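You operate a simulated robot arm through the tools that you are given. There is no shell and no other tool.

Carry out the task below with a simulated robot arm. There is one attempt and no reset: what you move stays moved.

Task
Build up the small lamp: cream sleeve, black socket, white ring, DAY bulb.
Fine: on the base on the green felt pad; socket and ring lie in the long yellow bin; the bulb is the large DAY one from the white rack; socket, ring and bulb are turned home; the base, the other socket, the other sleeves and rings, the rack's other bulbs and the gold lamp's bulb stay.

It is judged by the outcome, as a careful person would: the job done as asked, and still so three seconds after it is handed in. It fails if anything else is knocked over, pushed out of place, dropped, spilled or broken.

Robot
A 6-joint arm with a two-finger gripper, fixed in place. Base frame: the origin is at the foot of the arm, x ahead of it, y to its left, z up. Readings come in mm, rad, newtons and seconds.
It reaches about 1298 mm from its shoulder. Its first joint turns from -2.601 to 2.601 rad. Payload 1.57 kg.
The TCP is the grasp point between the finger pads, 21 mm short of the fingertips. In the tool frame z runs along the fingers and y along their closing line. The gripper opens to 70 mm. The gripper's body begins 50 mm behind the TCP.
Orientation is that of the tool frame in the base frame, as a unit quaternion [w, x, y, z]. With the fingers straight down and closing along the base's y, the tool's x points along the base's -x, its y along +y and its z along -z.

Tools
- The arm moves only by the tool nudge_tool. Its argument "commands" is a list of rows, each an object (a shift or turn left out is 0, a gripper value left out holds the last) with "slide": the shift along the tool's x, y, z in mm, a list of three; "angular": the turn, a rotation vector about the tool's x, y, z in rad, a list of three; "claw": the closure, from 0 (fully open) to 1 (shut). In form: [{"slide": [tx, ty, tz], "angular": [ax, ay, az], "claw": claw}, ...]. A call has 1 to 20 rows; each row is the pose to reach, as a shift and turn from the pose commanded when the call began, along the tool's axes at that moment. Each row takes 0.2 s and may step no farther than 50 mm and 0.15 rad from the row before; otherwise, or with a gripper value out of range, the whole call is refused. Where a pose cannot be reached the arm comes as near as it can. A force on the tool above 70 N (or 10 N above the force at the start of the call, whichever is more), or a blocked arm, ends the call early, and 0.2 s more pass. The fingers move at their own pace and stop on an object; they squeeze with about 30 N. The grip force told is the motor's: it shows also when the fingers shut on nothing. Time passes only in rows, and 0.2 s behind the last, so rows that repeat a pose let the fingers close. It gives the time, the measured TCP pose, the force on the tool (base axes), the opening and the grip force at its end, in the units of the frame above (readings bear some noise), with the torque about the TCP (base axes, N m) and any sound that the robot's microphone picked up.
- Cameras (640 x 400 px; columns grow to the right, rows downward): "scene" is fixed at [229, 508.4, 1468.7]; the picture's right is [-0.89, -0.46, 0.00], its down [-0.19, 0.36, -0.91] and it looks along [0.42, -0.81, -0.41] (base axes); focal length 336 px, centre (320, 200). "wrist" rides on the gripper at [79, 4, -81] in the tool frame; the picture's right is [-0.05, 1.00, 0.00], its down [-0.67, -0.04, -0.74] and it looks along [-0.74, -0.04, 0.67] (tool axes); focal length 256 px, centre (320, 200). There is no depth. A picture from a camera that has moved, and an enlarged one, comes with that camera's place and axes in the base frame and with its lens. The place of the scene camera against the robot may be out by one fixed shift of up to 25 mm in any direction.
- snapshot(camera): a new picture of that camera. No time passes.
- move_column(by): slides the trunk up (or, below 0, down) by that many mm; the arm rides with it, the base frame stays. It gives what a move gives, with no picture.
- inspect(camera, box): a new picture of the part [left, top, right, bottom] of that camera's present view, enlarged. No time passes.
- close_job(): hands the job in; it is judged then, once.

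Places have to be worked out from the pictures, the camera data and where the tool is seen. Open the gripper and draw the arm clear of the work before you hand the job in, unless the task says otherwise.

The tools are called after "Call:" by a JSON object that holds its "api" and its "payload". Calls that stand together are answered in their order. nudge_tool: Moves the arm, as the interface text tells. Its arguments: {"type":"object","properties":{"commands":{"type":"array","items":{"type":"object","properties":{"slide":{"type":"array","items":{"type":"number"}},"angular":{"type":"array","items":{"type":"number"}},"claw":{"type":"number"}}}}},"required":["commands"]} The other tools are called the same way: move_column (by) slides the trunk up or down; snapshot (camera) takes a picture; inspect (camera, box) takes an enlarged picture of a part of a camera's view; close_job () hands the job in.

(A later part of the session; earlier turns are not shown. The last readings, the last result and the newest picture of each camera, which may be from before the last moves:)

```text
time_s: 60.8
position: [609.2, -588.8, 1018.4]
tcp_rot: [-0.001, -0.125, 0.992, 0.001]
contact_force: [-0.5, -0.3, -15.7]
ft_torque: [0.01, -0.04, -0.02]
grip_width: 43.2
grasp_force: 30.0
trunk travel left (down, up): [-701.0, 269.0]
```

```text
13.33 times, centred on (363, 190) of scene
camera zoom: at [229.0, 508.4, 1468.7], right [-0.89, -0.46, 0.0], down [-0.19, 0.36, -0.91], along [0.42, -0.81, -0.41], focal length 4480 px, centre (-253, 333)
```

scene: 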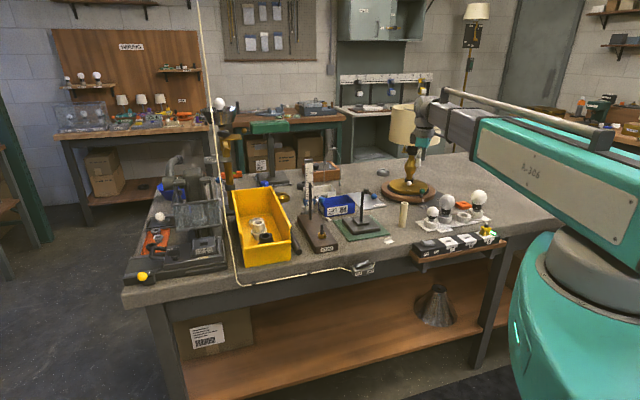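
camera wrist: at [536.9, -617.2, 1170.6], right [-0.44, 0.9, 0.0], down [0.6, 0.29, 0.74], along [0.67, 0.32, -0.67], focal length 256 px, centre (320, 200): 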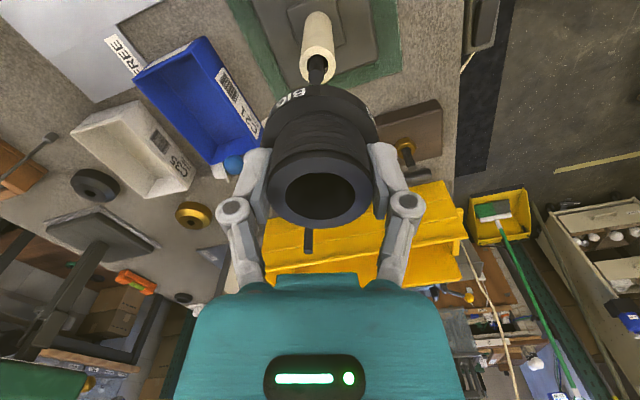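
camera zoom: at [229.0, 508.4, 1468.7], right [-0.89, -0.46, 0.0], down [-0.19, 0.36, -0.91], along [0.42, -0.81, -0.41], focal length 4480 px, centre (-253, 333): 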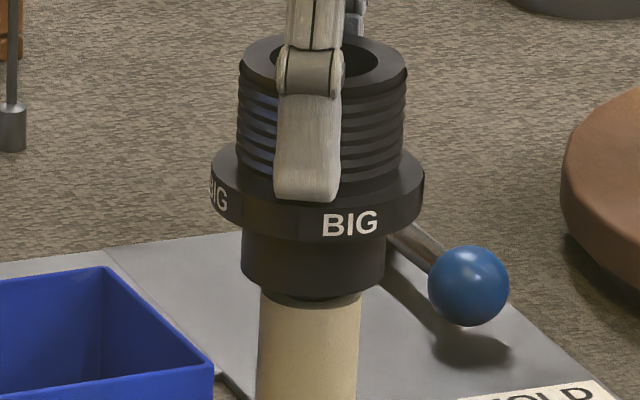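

It threads: force now pulls down (-16 N) and the socket has descended. I lower the trunk 2 mm and continue turning, watching the z torque for a stop.

Call:
{"api": "move_column", "payload": {"by": -2}}

Call:
{"api": "nudge_tool", "payload": {"commands": [{"angular": [0, 0, 0.12]}, {"angular": [0, 0, 0.24]}, {"angular": [0, 0, 0.36]}, {"angular": [0, 0, 0.48]}, {"angular": [0, 0, 0.6]}]}}

Call:
{"api": "nudge_tool", "payload": {"commands": [{"angular": [0, 0, 0.12]}, {"angular": [0, 0, 0.24]}, {"angular": [0, 0, 0.36]}, {"angular": [0, 0, 0.48]}, {"angular": [0, 0, 0.6]}]}}

Call:
{"api": "inspect", "payload": {"camera": "scene", "box": [345, 175, 381, 205]}}

```text
time_s: 61.3
position: [608.8, -587.8, 1019.1]
tcp_rot: [0.0, -0.127, 0.992, -0.001]
contact_force: [6.7, -6.6, 14.5]
ft_torque: [-0.06, 0.07, 0.0]
grip_width: 43.1
grasp_force: 30.2
trunk travel left (down, up): [-699.0, 271.0]
```

```text
time_s: 62.5
position: [608.3, -586.5, 1018.6]
tcp_rot: [0.0, 0.173, 0.985, 0.0]
contact_force: [9.1, -9.2, 11.9]
ft_torque: [-0.48, -0.67, -0.01]
grip_width: 43.3
grasp_force: 30.6
trunk travel left (down, up): [-699.0, 271.0]
```

```text
time_s: 63.7
position: [609.1, -587.2, 1017.5]
tcp_rot: [-0.001, 0.456, 0.89, -0.001]
contact_force: [-0.4, -0.2, -12.7]
ft_torque: [0.18, 0.06, 0.02]
grip_width: 43.1
grasp_force: 29.9
trunk travel left (down, up): [-699.0, 271.0]
```

```text
13.33 times, centred on (363, 190) of scene
camera zoom: at [229.0, 508.4, 1468.7], right [-0.89, -0.46, 0.0], down [-0.19, 0.36, -0.91], along [0.42, -0.81, -0.41], focal length 4480 px, centre (-253, 333)
```

zoom: 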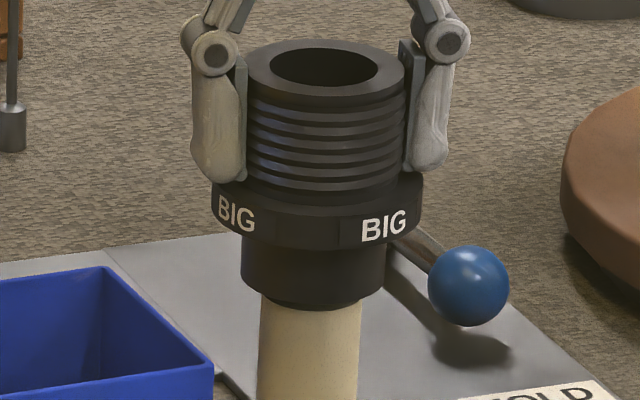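

Still descending. I repeat: lower 1.5 mm and turn another 1.2 rad.

Call:
{"api": "move_column", "payload": {"by": -1.5}}

Call:
{"api": "nudge_tool", "payload": {"commands": [{"angular": [0, 0, 0.12]}, {"angular": [0, 0, 0.24]}, {"angular": [0, 0, 0.36]}, {"angular": [0, 0, 0.48]}, {"angular": [0, 0, 0.6]}]}}

Call:
{"api": "nudge_tool", "payload": {"commands": [{"angular": [0, 0, 0.12]}, {"angular": [0, 0, 0.24]}, {"angular": [0, 0, 0.36]}, {"angular": [0, 0, 0.48]}, {"angular": [0, 0, 0.6]}]}}

Call:
{"api": "inspect", "payload": {"camera": "scene", "box": [345, 175, 381, 205]}}

```text
time_s: 64.2
position: [608.4, -587.3, 1016.4]
tcp_rot: [0.0, 0.456, 0.89, 0.0]
contact_force: [2.1, -4.2, 6.5]
ft_torque: [0.41, 0.03, -0.02]
grip_width: 43.2
grasp_force: 29.5
trunk travel left (down, up): [-698.0, 272.0]
```

```text
time_s: 65.4
position: [607.8, -586.5, 1014.9]
tcp_rot: [-0.001, 0.699, 0.715, -0.001]
contact_force: [-2.2, -0.1, -3.5]
ft_torque: [0.06, -0.02, 0.38]
grip_width: 42.6
grasp_force: 29.9
trunk travel left (down, up): [-698.0, 272.0]
```

```text
time_s: 66.6
position: [608.5, -587.3, 1015.9]
tcp_rot: [-0.001, 0.879, 0.477, 0.0]
contact_force: [0.4, 0.4, -3.6]
ft_torque: [0.05, 0.01, 0.66]
grip_width: 40.8
grasp_force: 30.1
trunk travel left (down, up): [-698.0, 272.0]
```

```text
13.33 times, centred on (363, 190) of scene
camera zoom: at [229.0, 508.4, 1468.7], right [-0.89, -0.46, 0.0], down [-0.19, 0.36, -0.91], along [0.42, -0.81, -0.41], focal length 4480 px, centre (-253, 333)
```

zoom: 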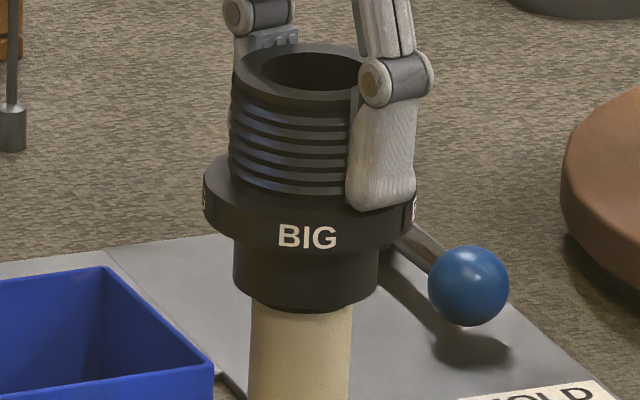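

The z torque rose to 0.66 N m, so the socket appears home. I check whether the base moved on the pad.

Call:
{"api": "inspect", "payload": {"camera": "scene", "box": [340, 170, 400, 240]}}

Call:
{"api": "inspect", "payload": {"camera": "scene", "box": [350, 190, 390, 230]}}

Call:
{"api": "snapshot", "payload": {"camera": "wrist"}}

```text
5.71 times, centred on (370, 205) of scene
camera zoom: at [229.0, 508.4, 1468.7], right [-0.89, -0.46, 0.0], down [-0.19, 0.36, -0.91], along [0.42, -0.81, -0.41], focal length 1920 px, centre (34, 171)
```

zoom: 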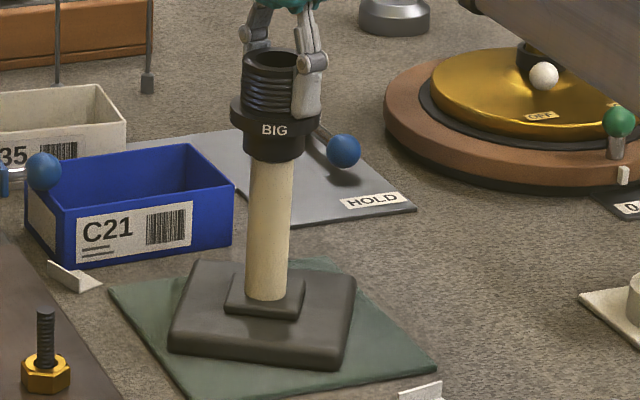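

```text
10.00 times, centred on (370, 210) of scene
camera zoom: at [229.0, 508.4, 1468.7], right [-0.89, -0.46, 0.0], down [-0.19, 0.36, -0.91], along [0.42, -0.81, -0.41], focal length 3360 px, centre (-180, 100)
```

zoom: 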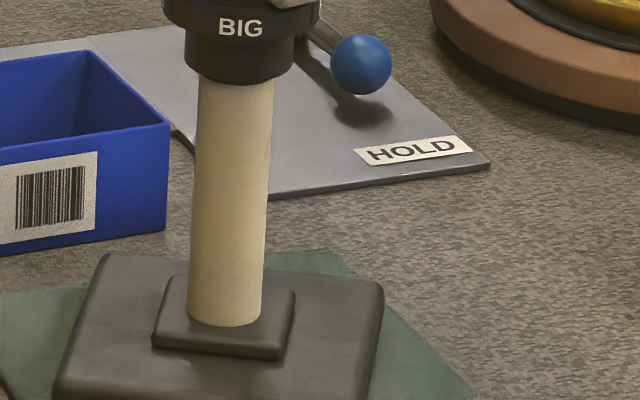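

```text
taken
camera wrist: at [655.5, -522.0, 1097.7], right [0.81, -0.59, 0.0], down [-0.39, -0.54, 0.75], along [-0.44, -0.6, -0.67], focal length 256 px, centre (320, 200)
```

wrist: 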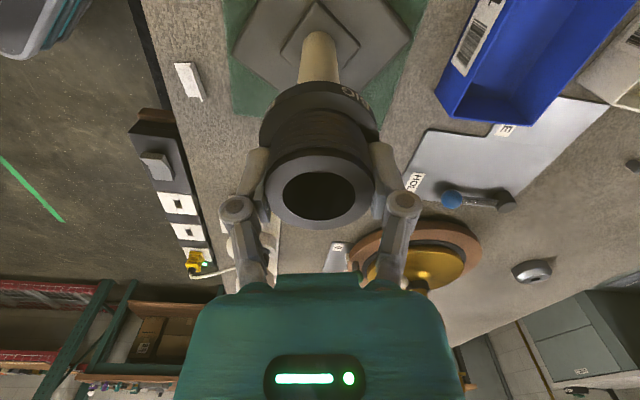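

The base turned on the felt (about 35–40° clockwise) when the socket came home. I'll have to turn it back. I first look closely at the base and the HOLD/FREE lever next to it.

Call:
{"api": "inspect", "payload": {"camera": "scene", "box": [345, 175, 425, 225]}}

Call:
{"api": "inspect", "payload": {"camera": "wrist", "box": [400, 80, 600, 220]}}

Call:
{"api": "inspect", "payload": {"camera": "wrist", "box": [210, 0, 430, 130]}}

```text
8.00 times, centred on (385, 200) of scene
camera zoom: at [229.0, 508.4, 1468.7], right [-0.89, -0.46, 0.0], down [-0.19, 0.36, -0.91], along [0.42, -0.81, -0.41], focal length 2688 px, centre (-200, 200)
```

zoom: 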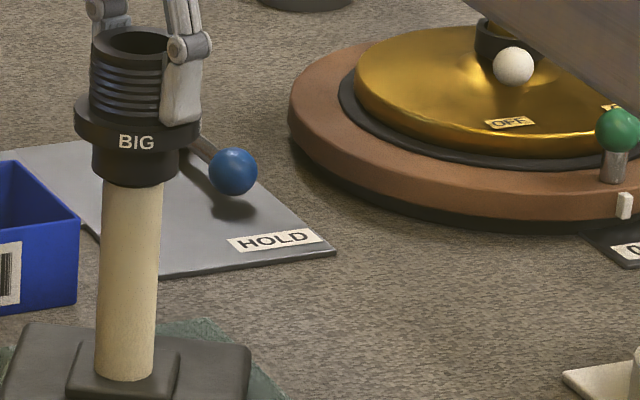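

```text
2.86 times, centred on (500, 150) of wrist
camera zoom: at [655.5, -522.0, 1097.7], right [0.81, -0.59, 0.0], down [-0.39, -0.54, 0.75], along [-0.44, -0.6, -0.67], focal length 731 px, centre (-194, 343)
```

zoom: 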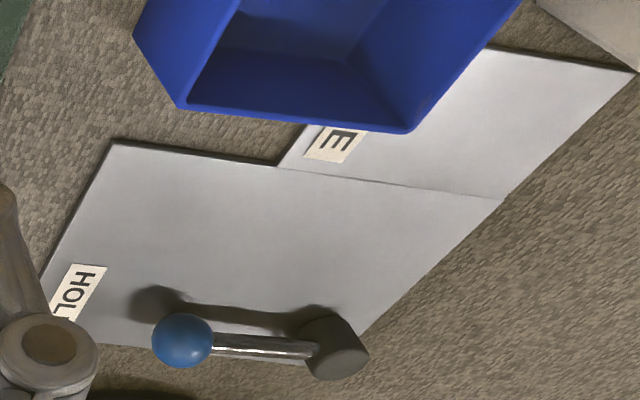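

```text
2.91 times, centred on (320, 65) of wrist
camera zoom: at [655.5, -522.0, 1097.7], right [0.81, -0.59, 0.0], down [-0.39, -0.54, 0.75], along [-0.44, -0.6, -0.67], focal length 745 px, centre (320, 593)
```

zoom: 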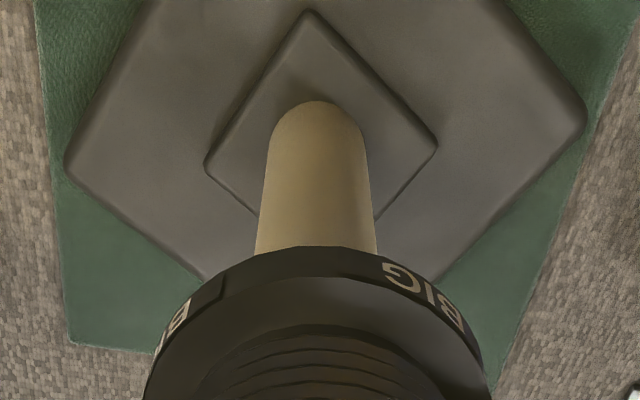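

The lever is separate and I leave it. I test whether turning counter-clockwise with the socket gripped brings the base back (0.3 rad), watching the torque.

Call:
{"api": "nudge_tool", "payload": {"commands": [{"angular": [0, 0, -0.1]}, {"angular": [0, 0, -0.2]}, {"angular": [0, 0, -0.3]}]}}

Call:
{"api": "inspect", "payload": {"camera": "scene", "box": [340, 170, 400, 240]}}

```text
time_s: 67.4
position: [609.5, -586.9, 1016.1]
tcp_rot: [0.001, 0.797, 0.605, 0.0]
contact_force: [6.7, -7.3, 10.0]
ft_torque: [-0.17, -0.16, -0.03]
grip_width: 40.1
grasp_force: 29.9
trunk travel left (down, up): [-698.0, 272.0]
```

```text
5.71 times, centred on (370, 205) of scene
camera zoom: at [229.0, 508.4, 1468.7], right [-0.89, -0.46, 0.0], down [-0.19, 0.36, -0.91], along [0.42, -0.81, -0.41], focal length 1920 px, centre (34, 171)
```

zoom: 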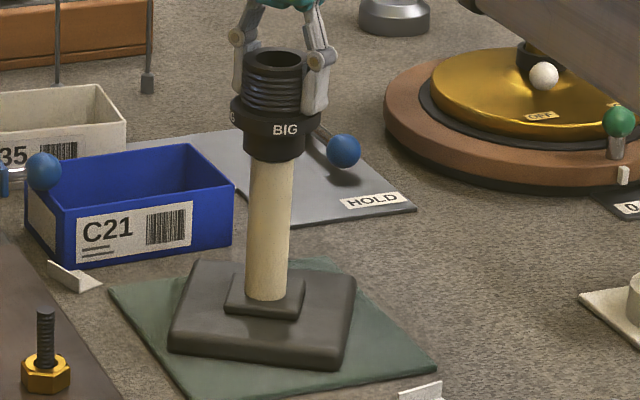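

Turning back only unscrews the socket while the base stays. The base can be brought back by continuing clockwise through a full turn about the rod with the socket home, which needs no more torque than already applied. I continue clockwise in steps.

Call:
{"api": "nudge_tool", "payload": {"commands": [{"angular": [0, 0, 0.12]}, {"angular": [0, 0, 0.24]}, {"angular": [0, 0, 0.36]}, {"angular": [0, 0, 0.48]}, {"angular": [0, 0, 0.6]}]}}

Call:
{"api": "inspect", "payload": {"camera": "scene", "box": [340, 170, 400, 240]}}

```text
time_s: 68.6
position: [608.2, -588.2, 1016.1]
tcp_rot: [-0.001, 0.941, 0.339, 0.0]
contact_force: [0.5, 0.3, -11.9]
ft_torque: [0.01, 0.1, 0.33]
grip_width: 40.6
grasp_force: 30.4
trunk travel left (down, up): [-698.0, 272.0]
```

```text
5.71 times, centred on (370, 205) of scene
camera zoom: at [229.0, 508.4, 1468.7], right [-0.89, -0.46, 0.0], down [-0.19, 0.36, -0.91], along [0.42, -0.81, -0.41], focal length 1920 px, centre (34, 171)
```

zoom: 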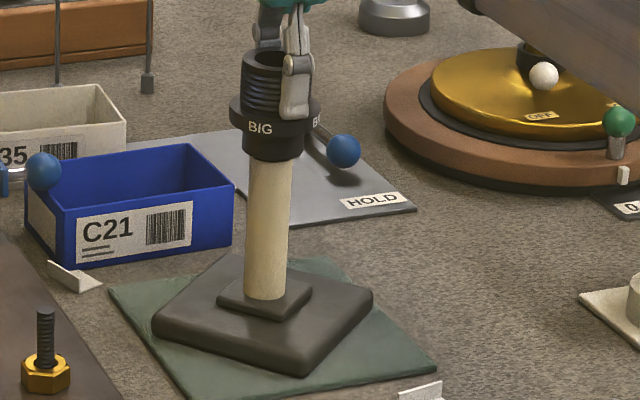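

The base turns with it at low torque (0.33 N m) and stays centred. I continue 1.2 rad.

Call:
{"api": "nudge_tool", "payload": {"commands": [{"angular": [0, 0, 0.12]}, {"angular": [0, 0, 0.24]}, {"angular": [0, 0, 0.36]}, {"angular": [0, 0, 0.48]}, {"angular": [0, 0, 0.6]}, {"angular": [0, 0, 0.72]}, {"angular": [0, 0, 0.84]}, {"angular": [0, 0, 0.96]}, {"angular": [0, 0, 1.08]}, {"angular": [0, 0, 1.17]}]}}

Call:
{"api": "inspect", "payload": {"camera": "scene", "box": [340, 170, 400, 240]}}

Call:
{"api": "snapshot", "payload": {"camera": "wrist"}}

```text
time_s: 70.8
position: [609.5, -588.0, 1015.2]
tcp_rot: [0.0, 0.972, -0.236, -0.001]
contact_force: [0.5, 0.6, -7.6]
ft_torque: [0.05, -0.04, 0.44]
grip_width: 41.1
grasp_force: 30.1
trunk travel left (down, up): [-698.0, 272.0]
```

```text
5.71 times, centred on (370, 205) of scene
camera zoom: at [229.0, 508.4, 1468.7], right [-0.89, -0.46, 0.0], down [-0.19, 0.36, -0.91], along [0.42, -0.81, -0.41], focal length 1920 px, centre (34, 171)
```

zoom: 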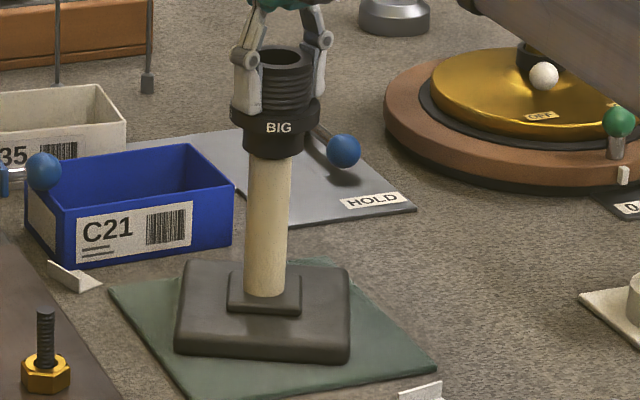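

```text
taken
camera wrist: at [677.8, -626.4, 1097.3], right [-0.51, -0.86, 0.0], down [-0.57, 0.34, 0.75], along [-0.64, 0.38, -0.67], focal length 256 px, centre (320, 200)
```

wrist: 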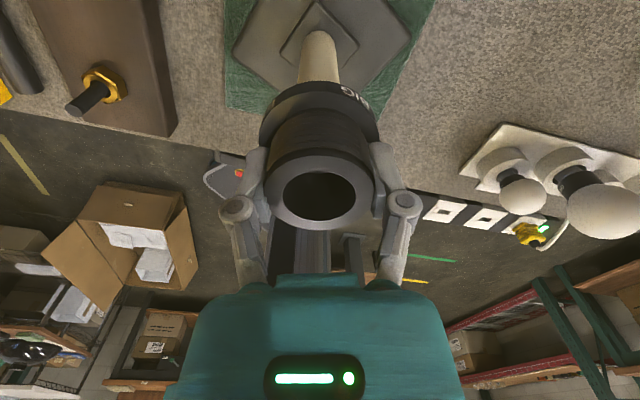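

The base has turned about 125° in total; about 235° remain. I open, turn the empty gripper back counter-clockwise and regrip.

Call:
{"api": "nudge_tool", "payload": {"commands": [{"claw": 0.6}, {"claw": 0.3}, {"claw": 0}, {"claw": 0}]}}

Call:
{"api": "snapshot", "payload": {"camera": "wrist"}}

Call:
{"api": "inspect", "payload": {"camera": "scene", "box": [345, 175, 381, 205]}}

```text
time_s: 71.8
position: [608.2, -587.0, 1016.0]
tcp_rot: [0.001, 0.972, -0.235, -0.001]
contact_force: [-0.2, 0.0, -0.4]
ft_torque: [-0.03, -0.02, 0.0]
grip_width: 69.7
grasp_force: 0.0
trunk travel left (down, up): [-698.0, 272.0]
```

```text
taken
camera wrist: at [677.3, -625.9, 1098.0], right [-0.5, -0.86, 0.0], down [-0.58, 0.34, 0.75], along [-0.64, 0.38, -0.67], focal length 256 px, centre (320, 200)
```

wrist: 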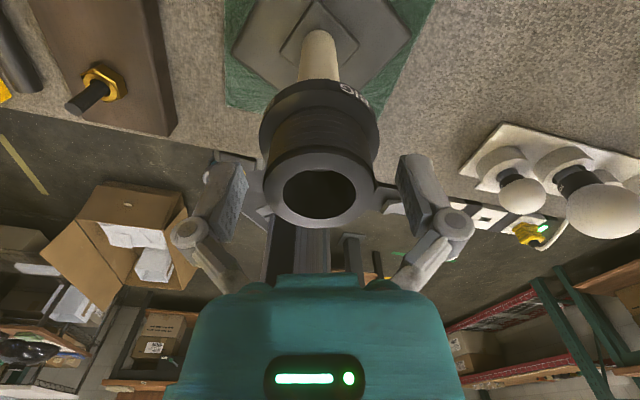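

```text
13.33 times, centred on (363, 190) of scene
camera zoom: at [229.0, 508.4, 1468.7], right [-0.89, -0.46, 0.0], down [-0.19, 0.36, -0.91], along [0.42, -0.81, -0.41], focal length 4480 px, centre (-253, 333)
```

zoom: 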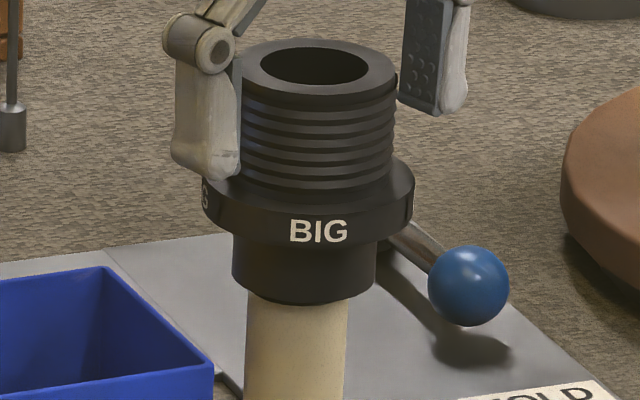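

The socket is free of the fingers and seated on the sleeve. I rotate the empty gripper counter-clockwise by 4.2 rad.

Call:
{"api": "nudge_tool", "payload": {"commands": [{"angular": [0, 0, -0.15]}, {"angular": [0, 0, -0.3]}, {"angular": [0, 0, -0.45]}, {"angular": [0, 0, -0.6]}, {"angular": [0, 0, -0.75]}, {"angular": [0, 0, -0.9]}, {"angular": [0, 0, -1.05]}, {"angular": [0, 0, -1.2]}, {"angular": [0, 0, -1.35]}, {"angular": [0, 0, -1.5]}, {"angular": [0, 0, -1.65]}, {"angular": [0, 0, -1.8]}, {"angular": [0, 0, -1.95]}, {"angular": [0, 0, -2.1]}, {"angular": [0, 0, -2.1]}]}}

Call:
{"api": "inspect", "payload": {"camera": "wrist", "box": [200, 0, 440, 240]}}

Call:
{"api": "nudge_tool", "payload": {"commands": [{"angular": [0, 0, -0.15]}, {"angular": [0, 0, -0.3]}, {"angular": [0, 0, -0.45]}, {"angular": [0, 0, -0.6]}, {"angular": [0, 0, -0.75]}, {"angular": [0, 0, -0.9]}, {"angular": [0, 0, -1.05]}, {"angular": [0, 0, -1.2]}, {"angular": [0, 0, -1.35]}, {"angular": [0, 0, -1.5]}, {"angular": [0, 0, -1.65]}, {"angular": [0, 0, -1.8]}, {"angular": [0, 0, -1.95]}, {"angular": [0, 0, -2.1]}, {"angular": [0, 0, -2.1]}]}}

Call:
{"api": "inspect", "payload": {"camera": "wrist", "box": [200, 0, 440, 240]}}

```text
time_s: 75.0
position: [609.6, -586.9, 1016.5]
tcp_rot: [-0.001, 0.686, 0.727, 0.0]
contact_force: [-0.3, 0.2, -0.9]
ft_torque: [0.02, 0.02, -0.02]
grip_width: 69.8
grasp_force: 0.2
trunk travel left (down, up): [-698.0, 272.0]
```

```text
1.67 times, centred on (320, 120) of wrist
camera zoom: at [608.4, -506.4, 1098.0], right [1.0, 0.0, 0.0], down [0.0, -0.67, 0.74], along [0.0, -0.74, -0.67], focal length 427 px, centre (320, 333)
```

zoom: 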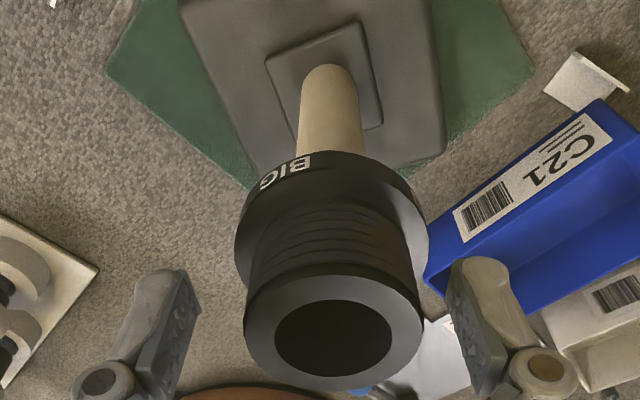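

```text
time_s: 78.2
position: [607.9, -588.4, 1017.1]
tcp_rot: [-0.001, -0.289, 0.957, -0.001]
contact_force: [0.4, -0.7, 0.1]
ft_torque: [-0.02, -0.02, 0.0]
grip_width: 70.0
grasp_force: 0.0
trunk travel left (down, up): [-698.0, 272.0]
```

```text
1.67 times, centred on (320, 120) of wrist
camera zoom: at [540.2, -626.4, 1098.1], right [-0.51, 0.86, 0.0], down [0.58, 0.34, 0.74], along [0.64, 0.38, -0.67], focal length 427 px, centre (320, 333)
```

zoom: 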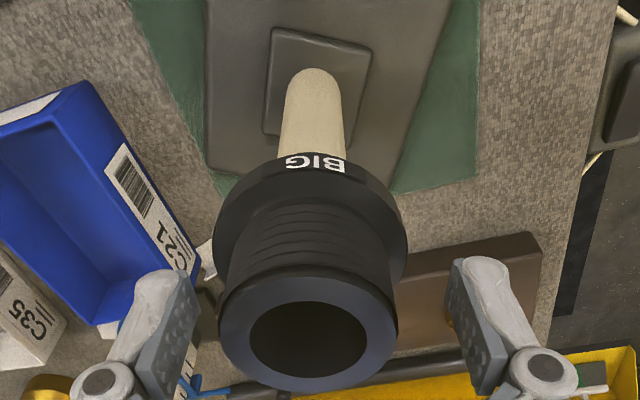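

The socket axis is at about TCP+(3.4,-1.7). I centre on it and close again.

Call:
{"api": "nudge_tool", "payload": {"commands": [{"slide": [-1.9, -3.3, 0]}, {"slide": [-1.9, -3.3, 0]}, {"slide": [-1.9, -3.3, 0]}]}}

Call:
{"api": "nudge_tool", "payload": {"commands": [{"claw": 1}, {"claw": 1}, {"claw": 1}, {"claw": 1}]}}

Call:
{"api": "inspect", "payload": {"camera": "wrist", "box": [200, 0, 440, 240]}}

Call:
{"api": "inspect", "payload": {"camera": "scene", "box": [340, 170, 400, 240]}}

```text
time_s: 79.0
position: [611.8, -589.4, 1016.0]
tcp_rot: [-0.001, -0.289, 0.957, 0.0]
contact_force: [0.2, 0.1, 0.0]
ft_torque: [0.01, -0.01, -0.01]
grip_width: 69.9
grasp_force: 0.0
trunk travel left (down, up): [-698.0, 272.0]
```

```text
time_s: 80.0
position: [612.1, -589.0, 1015.7]
tcp_rot: [-0.001, -0.288, 0.958, -0.001]
contact_force: [1.9, -0.9, 4.8]
ft_torque: [0.02, 0.03, 0.03]
grip_width: 41.8
grasp_force: 30.1
trunk travel left (down, up): [-698.0, 272.0]
```

```text
1.67 times, centred on (320, 120) of wrist
camera zoom: at [543.5, -627.7, 1098.5], right [-0.51, 0.86, 0.0], down [0.58, 0.34, 0.74], along [0.64, 0.38, -0.67], focal length 427 px, centre (320, 333)
```

zoom: 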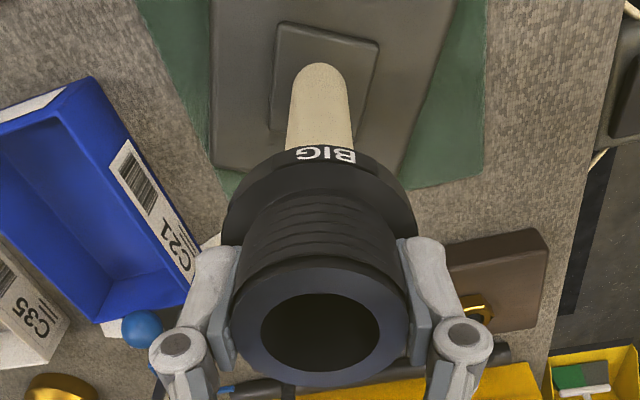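

```text
5.71 times, centred on (370, 205) of scene
camera zoom: at [229.0, 508.4, 1468.7], right [-0.89, -0.46, 0.0], down [-0.19, 0.36, -0.91], along [0.42, -0.81, -0.41], focal length 1920 px, centre (34, 171)
```

zoom: 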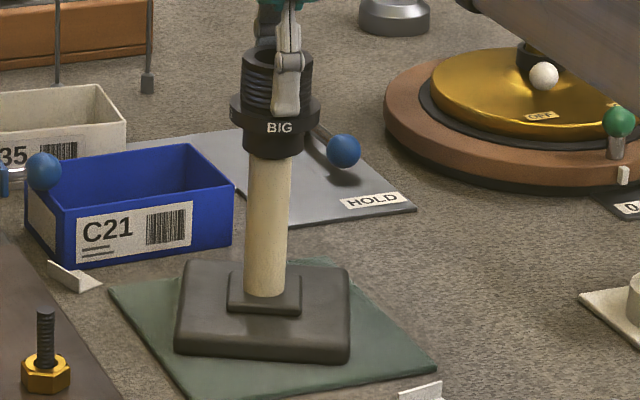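

I turn clockwise 1.8 rad while drifting back by half of the base's 4 mm displacement.

Call:
{"api": "nudge_tool", "payload": {"commands": [{"slide": [0.05, 0.1, 0], "angular": [0, 0, 0.12]}, {"slide": [0.1, 0.2, 0], "angular": [0, 0, 0.24]}, {"slide": [0.15, 0.35, 0], "angular": [0, 0, 0.36]}, {"slide": [0.2, 0.45, 0], "angular": [0, 0, 0.48]}, {"slide": [0.25, 0.6, 0], "angular": [0, 0, 0.6]}, {"slide": [0.3, 0.7, 0], "angular": [0, 0, 0.72]}, {"slide": [0.4, 0.85, 0], "angular": [0, 0, 0.84]}, {"slide": [0.45, 0.95, 0], "angular": [0, 0, 0.96]}, {"slide": [0.5, 1.1, 0], "angular": [0, 0, 1.08]}, {"slide": [0.55, 1.2, 0], "angular": [0, 0, 1.2]}, {"slide": [0.6, 1.3, 0], "angular": [0, 0, 1.32]}, {"slide": [0.65, 1.4, 0], "angular": [0, 0, 1.44]}, {"slide": [0.7, 1.5, 0], "angular": [0, 0, 1.56]}, {"slide": [0.75, 1.6, 0], "angular": [0, 0, 1.68]}, {"slide": [0.8, 1.75, 0], "angular": [0, 0, 1.8]}]}}

Call:
{"api": "inspect", "payload": {"camera": "scene", "box": [340, 170, 400, 240]}}

```text
time_s: 83.2
position: [610.5, -587.9, 1016.1]
tcp_rot: [-0.001, 0.571, 0.821, -0.001]
contact_force: [-0.4, 0.9, -1.2]
ft_torque: [0.01, -0.03, 0.83]
grip_width: 40.6
grasp_force: 30.5
trunk travel left (down, up): [-698.0, 272.0]
```

```text
5.71 times, centred on (370, 205) of scene
camera zoom: at [229.0, 508.4, 1468.7], right [-0.89, -0.46, 0.0], down [-0.19, 0.36, -0.91], along [0.42, -0.81, -0.41], focal length 1920 px, centre (34, 171)
```

zoom: 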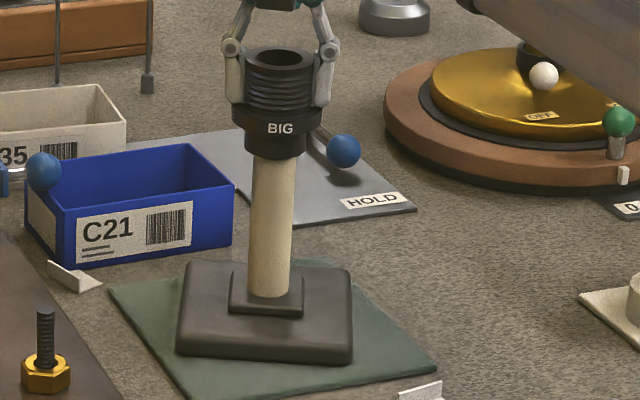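

The torque (0.83 N m) matches base sliding at lower lift. Labels repeat every 90°, so I turn 0.6 rad more and look to verify that the base follows.

Call:
{"api": "nudge_tool", "payload": {"commands": [{"slide": [0.1, -0.1, 0], "angular": [0, 0, 0.12]}, {"slide": [0.2, -0.2, 0], "angular": [0, 0, 0.24]}, {"slide": [0.3, -0.25, 0], "angular": [0, 0, 0.36]}, {"slide": [0.4, -0.3, 0], "angular": [0, 0, 0.48]}, {"slide": [0.5, -0.4, 0], "angular": [0, 0, 0.6]}]}}

Call:
{"api": "inspect", "payload": {"camera": "scene", "box": [340, 170, 400, 240]}}

Call:
{"api": "inspect", "payload": {"camera": "wrist", "box": [200, 0, 440, 240]}}

```text
time_s: 84.4
position: [609.5, -588.7, 1016.3]
tcp_rot: [-0.001, 0.789, 0.615, -0.001]
contact_force: [-0.8, 0.3, -0.7]
ft_torque: [-0.02, 0.02, 0.72]
grip_width: 40.5
grasp_force: 30.6
trunk travel left (down, up): [-698.0, 272.0]
```

```text
5.71 times, centred on (370, 205) of scene
camera zoom: at [229.0, 508.4, 1468.7], right [-0.89, -0.46, 0.0], down [-0.19, 0.36, -0.91], along [0.42, -0.81, -0.41], focal length 1920 px, centre (34, 171)
```

zoom: 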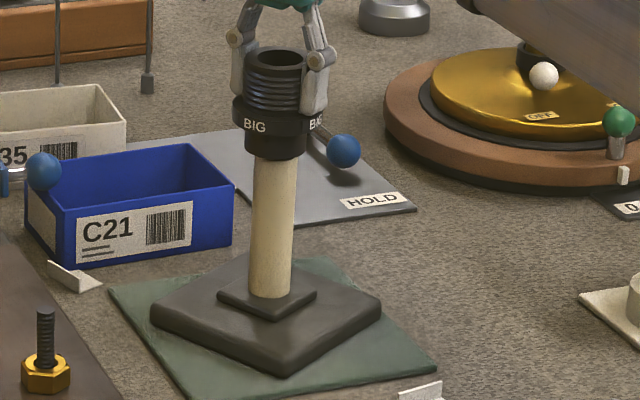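

```text
1.67 times, centred on (320, 120) of wrist
camera zoom: at [633.4, -510.4, 1097.9], right [0.96, -0.3, 0.0], down [-0.2, -0.64, 0.74], along [-0.22, -0.71, -0.67], focal length 427 px, centre (320, 333)
```

zoom: 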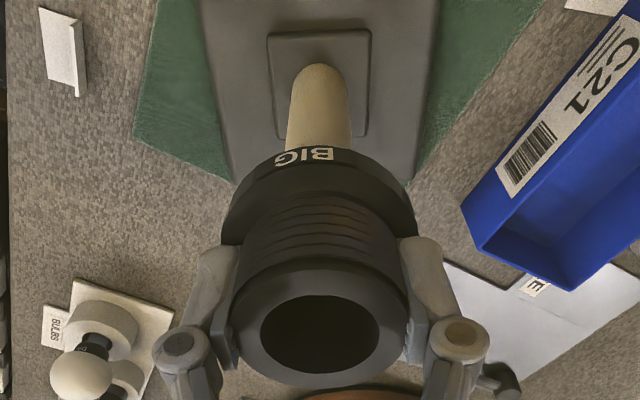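

The base follows. Its total turn is now about 242°, so about 118° remain. I turn the available 1.8 rad clockwise.

Call:
{"api": "nudge_tool", "payload": {"commands": [{"angular": [0, 0, 0.12]}, {"angular": [0, 0, 0.24]}, {"angular": [0, 0, 0.36]}, {"angular": [0, 0, 0.48]}, {"angular": [0, 0, 0.6]}, {"angular": [0, 0, 0.72]}, {"angular": [0, 0, 0.84]}, {"angular": [0, 0, 0.96]}, {"angular": [0, 0, 1.08]}, {"angular": [0, 0, 1.2]}, {"angular": [0, 0, 1.32]}, {"angular": [0, 0, 1.44]}, {"angular": [0, 0, 1.56]}, {"angular": [0, 0, 1.68]}, {"angular": [0, 0, 1.8]}]}}

Call:
{"api": "inspect", "payload": {"camera": "scene", "box": [340, 170, 400, 240]}}

Call:
{"api": "inspect", "payload": {"camera": "wrist", "box": [200, 0, 440, 240]}}

```text
time_s: 87.6
position: [609.6, -587.8, 1015.4]
tcp_rot: [0.0, 0.972, -0.236, -0.002]
contact_force: [-0.1, 0.5, -1.1]
ft_torque: [0.01, -0.06, 0.77]
grip_width: 40.5
grasp_force: 29.5
trunk travel left (down, up): [-698.0, 272.0]
```

```text
5.71 times, centred on (370, 205) of scene
camera zoom: at [229.0, 508.4, 1468.7], right [-0.89, -0.46, 0.0], down [-0.19, 0.36, -0.91], along [0.42, -0.81, -0.41], focal length 1920 px, centre (34, 171)
```

zoom: 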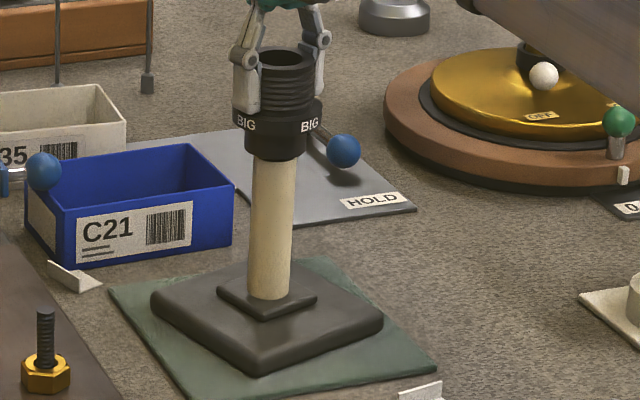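

```text
1.67 times, centred on (320, 120) of wrist
camera zoom: at [678.7, -626.4, 1097.8], right [-0.5, -0.86, 0.0], down [-0.57, 0.34, 0.75], along [-0.64, 0.38, -0.67], focal length 427 px, centre (320, 333)
```

zoom: 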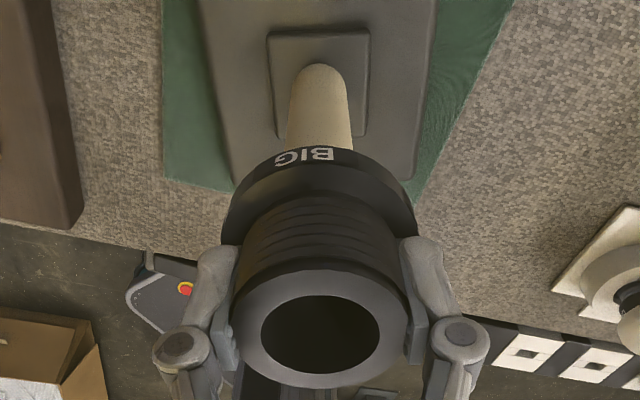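

About 15° remain, which tightening the ring will likely contribute. I release the socket and rise.

Call:
{"api": "nudge_tool", "payload": {"commands": [{"claw": 0.6}, {"claw": 0.3}, {"claw": 0}, {"claw": 0}]}}

Call:
{"api": "move_column", "payload": {"by": 90}}

Call:
{"api": "inspect", "payload": {"camera": "scene", "box": [335, 170, 395, 230]}}

Call:
{"api": "snapshot", "payload": {"camera": "wrist"}}

```text
time_s: 88.6
position: [611.7, -587.0, 1015.2]
tcp_rot: [-0.001, 0.972, -0.235, -0.001]
contact_force: [-0.7, -0.6, 0.0]
ft_torque: [0.03, 0.02, 0.01]
grip_width: 69.9
grasp_force: 0.0
trunk travel left (down, up): [-698.0, 272.0]
```

```text
time_s: 89.9
position: [609.4, -586.5, 1106.1]
tcp_rot: [0.001, 0.972, -0.235, 0.0]
contact_force: [0.3, 0.7, 0.0]
ft_torque: [-0.01, -0.03, -0.01]
grip_width: 69.9
grasp_force: 0.1
trunk travel left (down, up): [-788.0, 182.0]
```

```text
6.67 times, centred on (365, 200) of scene
camera zoom: at [229.0, 508.4, 1468.7], right [-0.89, -0.46, 0.0], down [-0.19, 0.36, -0.91], along [0.42, -0.81, -0.41], focal length 2240 px, centre (20, 200)
```

zoom: 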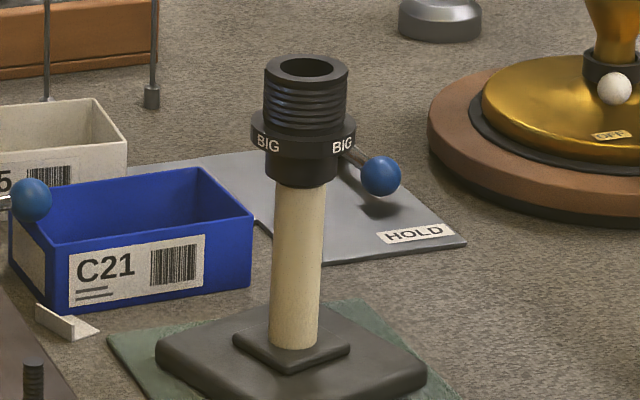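

```text
taken
camera wrist: at [678.6, -626.3, 1187.9], right [-0.5, -0.86, 0.0], down [-0.58, 0.34, 0.75], along [-0.64, 0.38, -0.67], focal length 256 px, centre (320, 200)
```

wrist: 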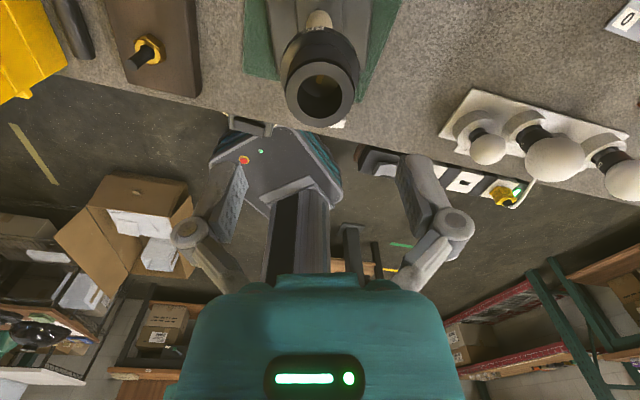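

The socket looks well seated. Next is the ring at about (973,-417): I raise, then travel there while yawing so the camera faces from the bin's front.

Call:
{"api": "move_column", "payload": {"by": 50}}

Call:
{"api": "nudge_tool", "payload": {"commands": [{"slide": [12.9, -16.7, 0], "angular": [0, 0, -0.147]}, {"slide": [25.9, -33.5, 0], "angular": [0, 0, -0.294]}, {"slide": [38.8, -50.2, 0], "angular": [0, 0, -0.44]}, {"slide": [51.7, -67, 0], "angular": [0, 0, -0.587]}, {"slide": [64.6, -83.7, 0], "angular": [0, 0, -0.734]}, {"slide": [77.6, -100.5, 0], "angular": [0, 0, -0.881]}, {"slide": [90.5, -117.2, 0], "angular": [0, 0, -1.028]}, {"slide": [103.4, -134, 0], "angular": [0, 0, -1.175]}, {"slide": [116.3, -150.7, 0], "angular": [0, 0, -1.322]}, {"slide": [129.3, -167.5, 0], "angular": [0, 0, -1.468]}, {"slide": [142.2, -184.2, 0], "angular": [0, 0, -1.615]}, {"slide": [155.1, -201, 0], "angular": [0, 0, -1.762]}, {"slide": [168, -217.7, 0], "angular": [0, 0, -1.909]}, {"slide": [181, -234.5, 0], "angular": [0, 0, -2.056]}, {"slide": [193.9, -251.2, 0], "angular": [0, 0, -2.203]}, {"slide": [206.8, -268, 0], "angular": [0, 0, -2.349]}, {"slide": [219.7, -284.7, 0], "angular": [0, 0, -2.496]}, {"slide": [232.7, -301.5, 0], "angular": [0, 0, -2.643]}, {"slide": [245.6, -318.2, 0], "angular": [0, 0, -2.79]}, {"slide": [245.6, -318.2, 0], "angular": [0, 0, -2.79]}]}}

Call:
{"api": "snapshot", "payload": {"camera": "wrist"}}

Call:
{"api": "snapshot", "payload": {"camera": "scene"}}

```text
time_s: 90.8
position: [611.2, -587.1, 1155.6]
tcp_rot: [-0.001, 0.972, -0.235, -0.001]
contact_force: [0.0, -0.7, 0.1]
ft_torque: [0.01, -0.05, 0.02]
grip_width: 69.9
grasp_force: 0.1
trunk travel left (down, up): [-838.0, 132.0]
```

```text
time_s: 95.0
position: [973.2, -416.1, 1155.1]
tcp_rot: [-0.001, 0.401, 0.916, -0.001]
contact_force: [-0.4, -0.4, 0.3]
ft_torque: [0.02, 0.02, 0.01]
grip_width: 70.2
grasp_force: 0.0
trunk travel left (down, up): [-838.0, 132.0]
```

```text
taken
camera wrist: at [923.1, -354.1, 1238.1], right [0.77, 0.64, 0.0], down [0.43, -0.51, 0.74], along [0.48, -0.57, -0.67], focal length 256 px, centre (320, 200)
```

wrist: 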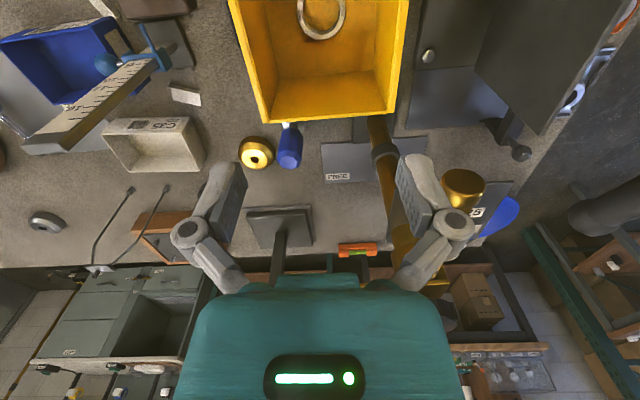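

```text
taken
```

scene: 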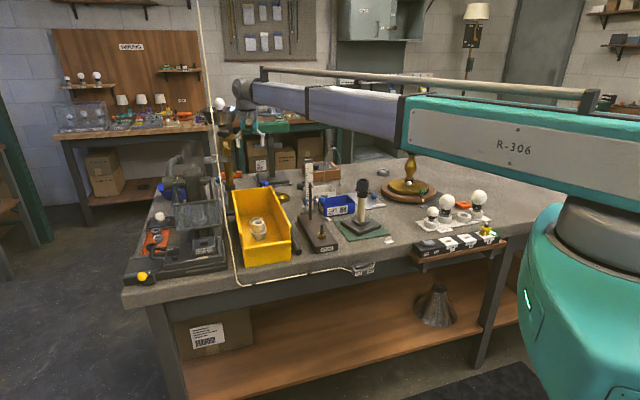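

The ring is right beneath the gripper. I lower 180 mm and look again.

Call:
{"api": "move_column", "payload": {"by": -190}}

Call:
{"api": "snapshot", "payload": {"camera": "wrist"}}

Call:
{"api": "inspect", "payload": {"camera": "scene", "box": [200, 90, 330, 270]}}

```text
time_s: 97.1
position: [973.1, -416.6, 966.7]
tcp_rot: [-0.002, 0.401, 0.916, -0.001]
contact_force: [0.0, -0.2, 0.3]
ft_torque: [0.01, 0.0, -0.01]
grip_width: 70.0
grasp_force: 0.0
trunk travel left (down, up): [-648.0, 322.0]
```

```text
taken
camera wrist: at [923.1, -354.1, 1048.1], right [0.77, 0.64, 0.0], down [0.43, -0.51, 0.74], along [0.47, -0.57, -0.67], focal length 256 px, centre (320, 200)
```

wrist: 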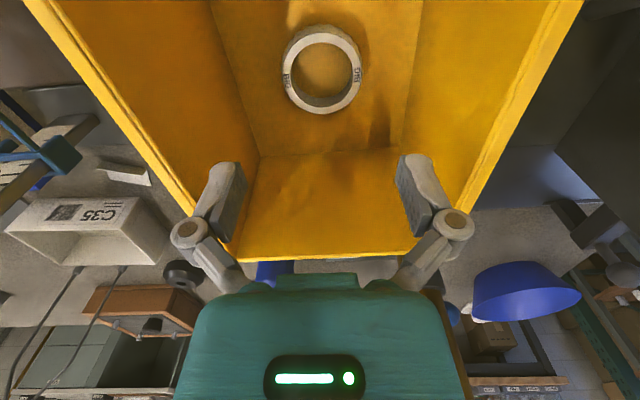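

```text
2.22 times, centred on (265, 180) of scene
camera zoom: at [229.0, 508.4, 1468.7], right [-0.89, -0.46, 0.0], down [-0.19, 0.36, -0.91], along [0.42, -0.81, -0.41], focal length 747 px, centre (442, 244)
```

zoom: 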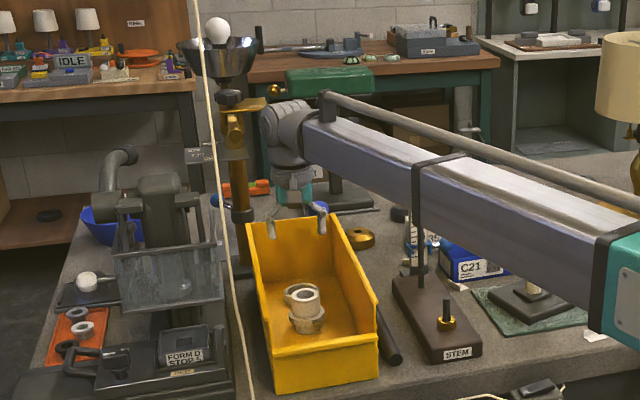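

Ring OD≈60 mm, roughly centred. I lower 60 mm and re-check.

Call:
{"api": "nudge_tool", "payload": {"commands": [{"slide": [1.2, 0.8, 0]}, {"slide": [1.2, 0.8, 0]}]}}

Call:
{"api": "move_column", "payload": {"by": -60}}

Call:
{"api": "snapshot", "payload": {"camera": "wrist"}}

```text
time_s: 97.7
position: [973.1, -414.9, 966.0]
tcp_rot: [-0.001, 0.401, 0.916, 0.0]
contact_force: [-0.1, -0.2, 0.0]
ft_torque: [-0.04, 0.02, -0.01]
grip_width: 70.1
grasp_force: 0.0
trunk travel left (down, up): [-648.0, 322.0]
```

```text
time_s: 98.7
position: [974.0, -416.0, 906.6]
tcp_rot: [-0.001, 0.401, 0.916, -0.001]
contact_force: [0.1, 0.0, -0.1]
ft_torque: [-0.01, 0.0, -0.01]
grip_width: 69.8
grasp_force: 0.1
trunk travel left (down, up): [-588.0, 382.0]
```

```text
taken
camera wrist: at [922.7, -352.7, 988.1], right [0.77, 0.64, 0.0], down [0.43, -0.51, 0.74], along [0.47, -0.57, -0.67], focal length 256 px, centre (320, 200)
```

wrist: 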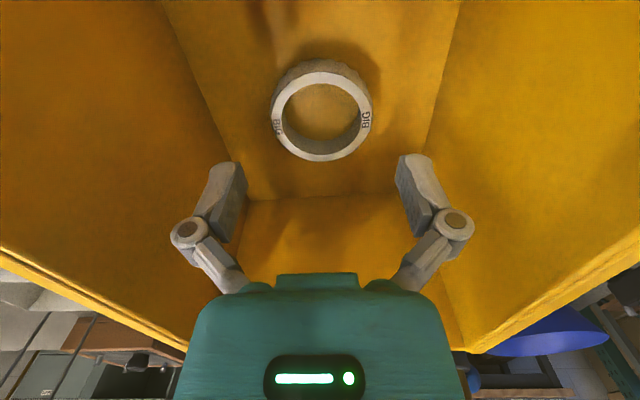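

Centred within 1 mm; ring top z≈852. I lower 40 mm and then the last few.

Call:
{"api": "nudge_tool", "payload": {"commands": [{"slide": [0.5, 0.9, 0]}, {"slide": [0.5, 0.9, 0]}]}}

Call:
{"api": "move_column", "payload": {"by": -38}}

Call:
{"api": "snapshot", "payload": {"camera": "wrist"}}

Call:
{"api": "inspect", "payload": {"camera": "scene", "box": [225, 165, 315, 265]}}

```text
time_s: 99.3
position: [974.1, -413.2, 907.1]
tcp_rot: [-0.001, 0.401, 0.916, 0.0]
contact_force: [-0.1, -0.8, 0.1]
ft_torque: [-0.03, 0.01, 0.01]
grip_width: 69.7
grasp_force: 0.1
trunk travel left (down, up): [-588.0, 382.0]
```

```text
time_s: 100.1
position: [973.3, -414.7, 867.6]
tcp_rot: [-0.001, 0.402, 0.916, 0.0]
contact_force: [0.0, -0.3, -1.6]
ft_torque: [-0.01, 0.01, -0.01]
grip_width: 70.1
grasp_force: 0.1
trunk travel left (down, up): [-550.0, 420.0]
```

```text
taken
camera wrist: at [923.0, -351.5, 950.0], right [0.77, 0.64, 0.0], down [0.43, -0.51, 0.74], along [0.47, -0.57, -0.67], focal length 256 px, centre (320, 200)
```

wrist: 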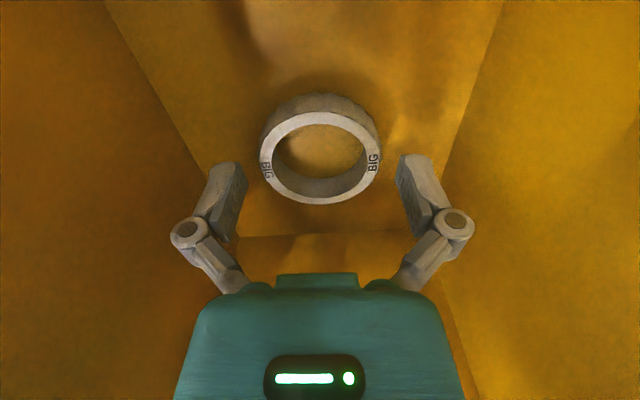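

```text
4.00 times, centred on (270, 215) of scene
camera zoom: at [229.0, 508.4, 1468.7], right [-0.89, -0.46, 0.0], down [-0.19, 0.36, -0.91], along [0.42, -0.81, -0.41], focal length 1344 px, centre (520, 140)
```

zoom: 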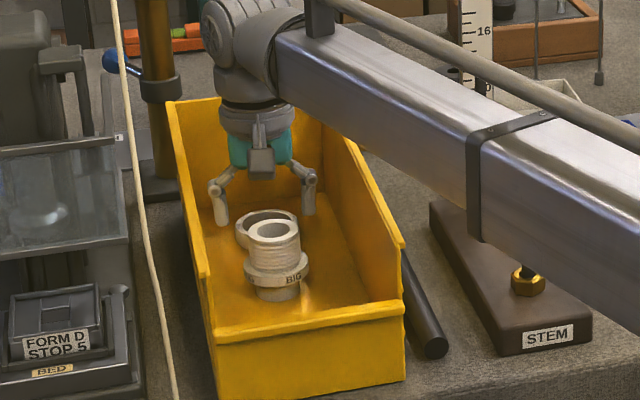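

Centred. I lower 6 mm more and close on the ring.

Call:
{"api": "move_column", "payload": {"by": -6}}

Call:
{"api": "nudge_tool", "payload": {"commands": [{"claw": 1}, {"claw": 1}, {"claw": 1}, {"claw": 1}]}}

Call:
{"api": "snapshot", "payload": {"camera": "wrist"}}

```text
time_s: 100.7
position: [973.6, -414.0, 861.7]
tcp_rot: [-0.001, 0.401, 0.916, 0.0]
contact_force: [0.5, 0.5, -0.4]
ft_torque: [0.01, -0.02, 0.01]
grip_width: 69.8
grasp_force: 0.1
trunk travel left (down, up): [-544.0, 426.0]
```

```text
time_s: 101.7
position: [964.7, -419.2, 870.5]
tcp_rot: [0.001, 0.403, 0.915, -0.004]
contact_force: [-16.0, -16.8, 67.5]
ft_torque: [-0.1, 0.57, 0.13]
grip_width: 5.9
grasp_force: 28.8
trunk travel left (down, up): [-544.0, 426.0]
stopped in row 4: the force on the tool passed its limit at 74 N (the readings are from after the stop); the commanded pose is now the measured one
```

```text
taken
camera wrist: at [913.7, -354.4, 952.0], right [0.77, 0.64, -0.01], down [0.42, -0.51, 0.75], along [0.47, -0.58, -0.66], focal length 256 px, centre (320, 200)
```

wrist: 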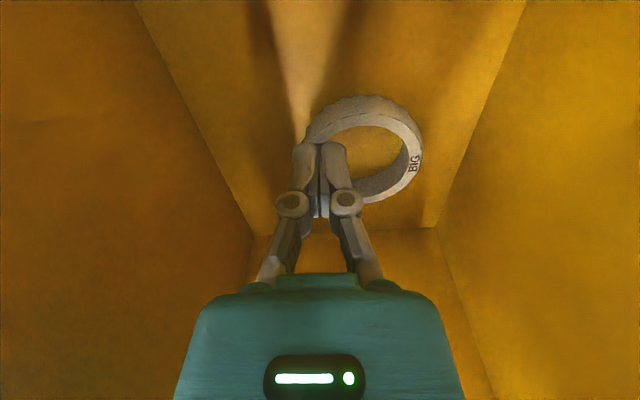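

The closing went wrong: the fingers slipped over the ring and it shifted; the tool is being pushed up at 67 N. I open slightly, raise, and look again.

Call:
{"api": "nudge_tool", "payload": {"commands": [{"claw": 0.82}, {"claw": 0.82}]}}

Call:
{"api": "move_column", "payload": {"by": 40}}

Call:
{"api": "snapshot", "payload": {"camera": "wrist"}}

Call:
{"api": "inspect", "payload": {"camera": "scene", "box": [235, 195, 295, 250]}}

```text
time_s: 102.2
position: [973.1, -414.3, 860.7]
tcp_rot: [-0.001, 0.402, 0.916, -0.001]
contact_force: [0.2, 2.1, 2.2]
ft_torque: [0.01, 0.01, 0.02]
grip_width: 19.3
grasp_force: 0.6
trunk travel left (down, up): [-544.0, 426.0]
```

```text
time_s: 103.1
position: [972.5, -414.9, 901.6]
tcp_rot: [-0.001, 0.401, 0.916, -0.002]
contact_force: [0.2, 0.1, -0.1]
ft_torque: [-0.01, 0.0, 0.02]
grip_width: 14.5
grasp_force: 0.0
trunk travel left (down, up): [-584.0, 386.0]
```

```text
taken
camera wrist: at [922.6, -353.0, 983.8], right [0.77, 0.64, -0.01], down [0.43, -0.51, 0.74], along [0.47, -0.58, -0.67], focal length 256 px, centre (320, 200)
```

wrist: 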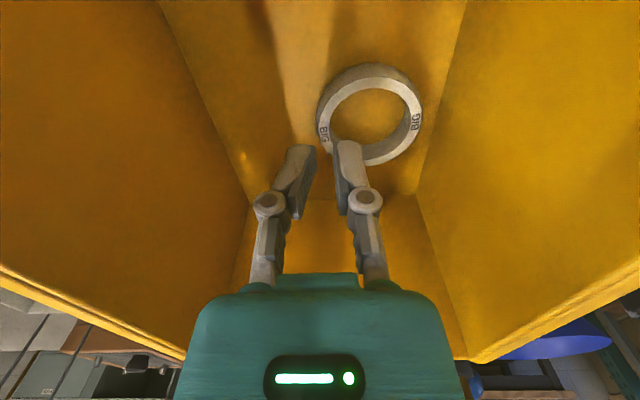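

```text
7.27 times, centred on (265, 222) of scene
camera zoom: at [229.0, 508.4, 1468.7], right [-0.89, -0.46, 0.0], down [-0.19, 0.36, -0.91], along [0.42, -0.81, -0.41], focal length 2444 px, centre (720, 36)
```

zoom: 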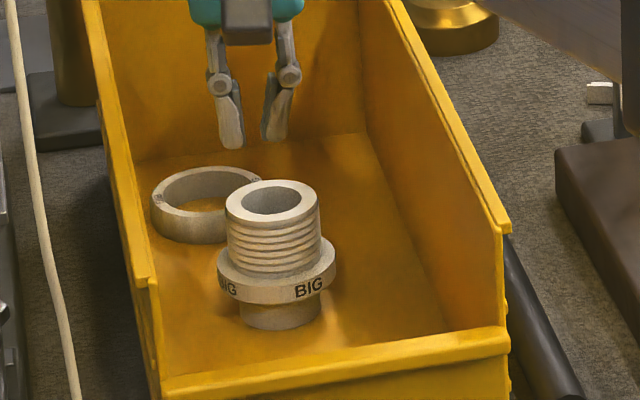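

The ring was pushed ~28 mm aside but lies flat and unharmed. I zoom in on it to understand its shape and height.

Call:
{"api": "inspect", "payload": {"camera": "wrist", "box": [290, 40, 450, 180]}}

Call:
{"api": "inspect", "payload": {"camera": "scene", "box": [240, 205, 280, 235]}}

```text
2.86 times, centred on (370, 110) of wrist
camera zoom: at [922.6, -353.0, 983.8], right [0.77, 0.64, -0.01], down [0.43, -0.51, 0.74], along [0.47, -0.58, -0.67], focal length 731 px, centre (177, 457)
```

zoom: 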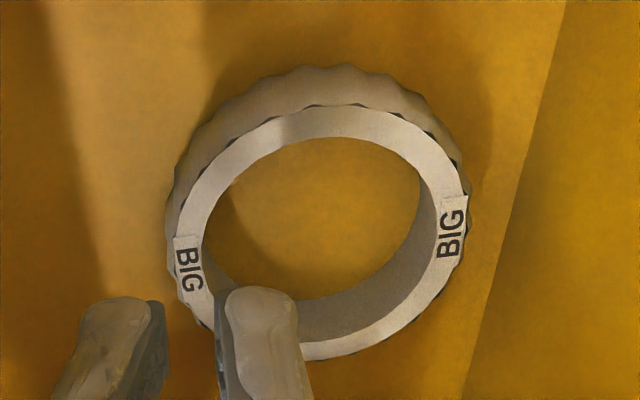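

```text
13.33 times, centred on (260, 220) of scene
camera zoom: at [229.0, 508.4, 1468.7], right [-0.89, -0.46, 0.0], down [-0.19, 0.36, -0.91], along [0.42, -0.81, -0.41], focal length 4480 px, centre (1120, -67)
```

zoom: 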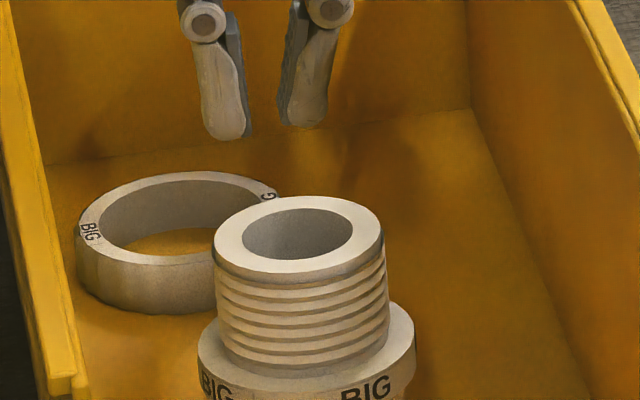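

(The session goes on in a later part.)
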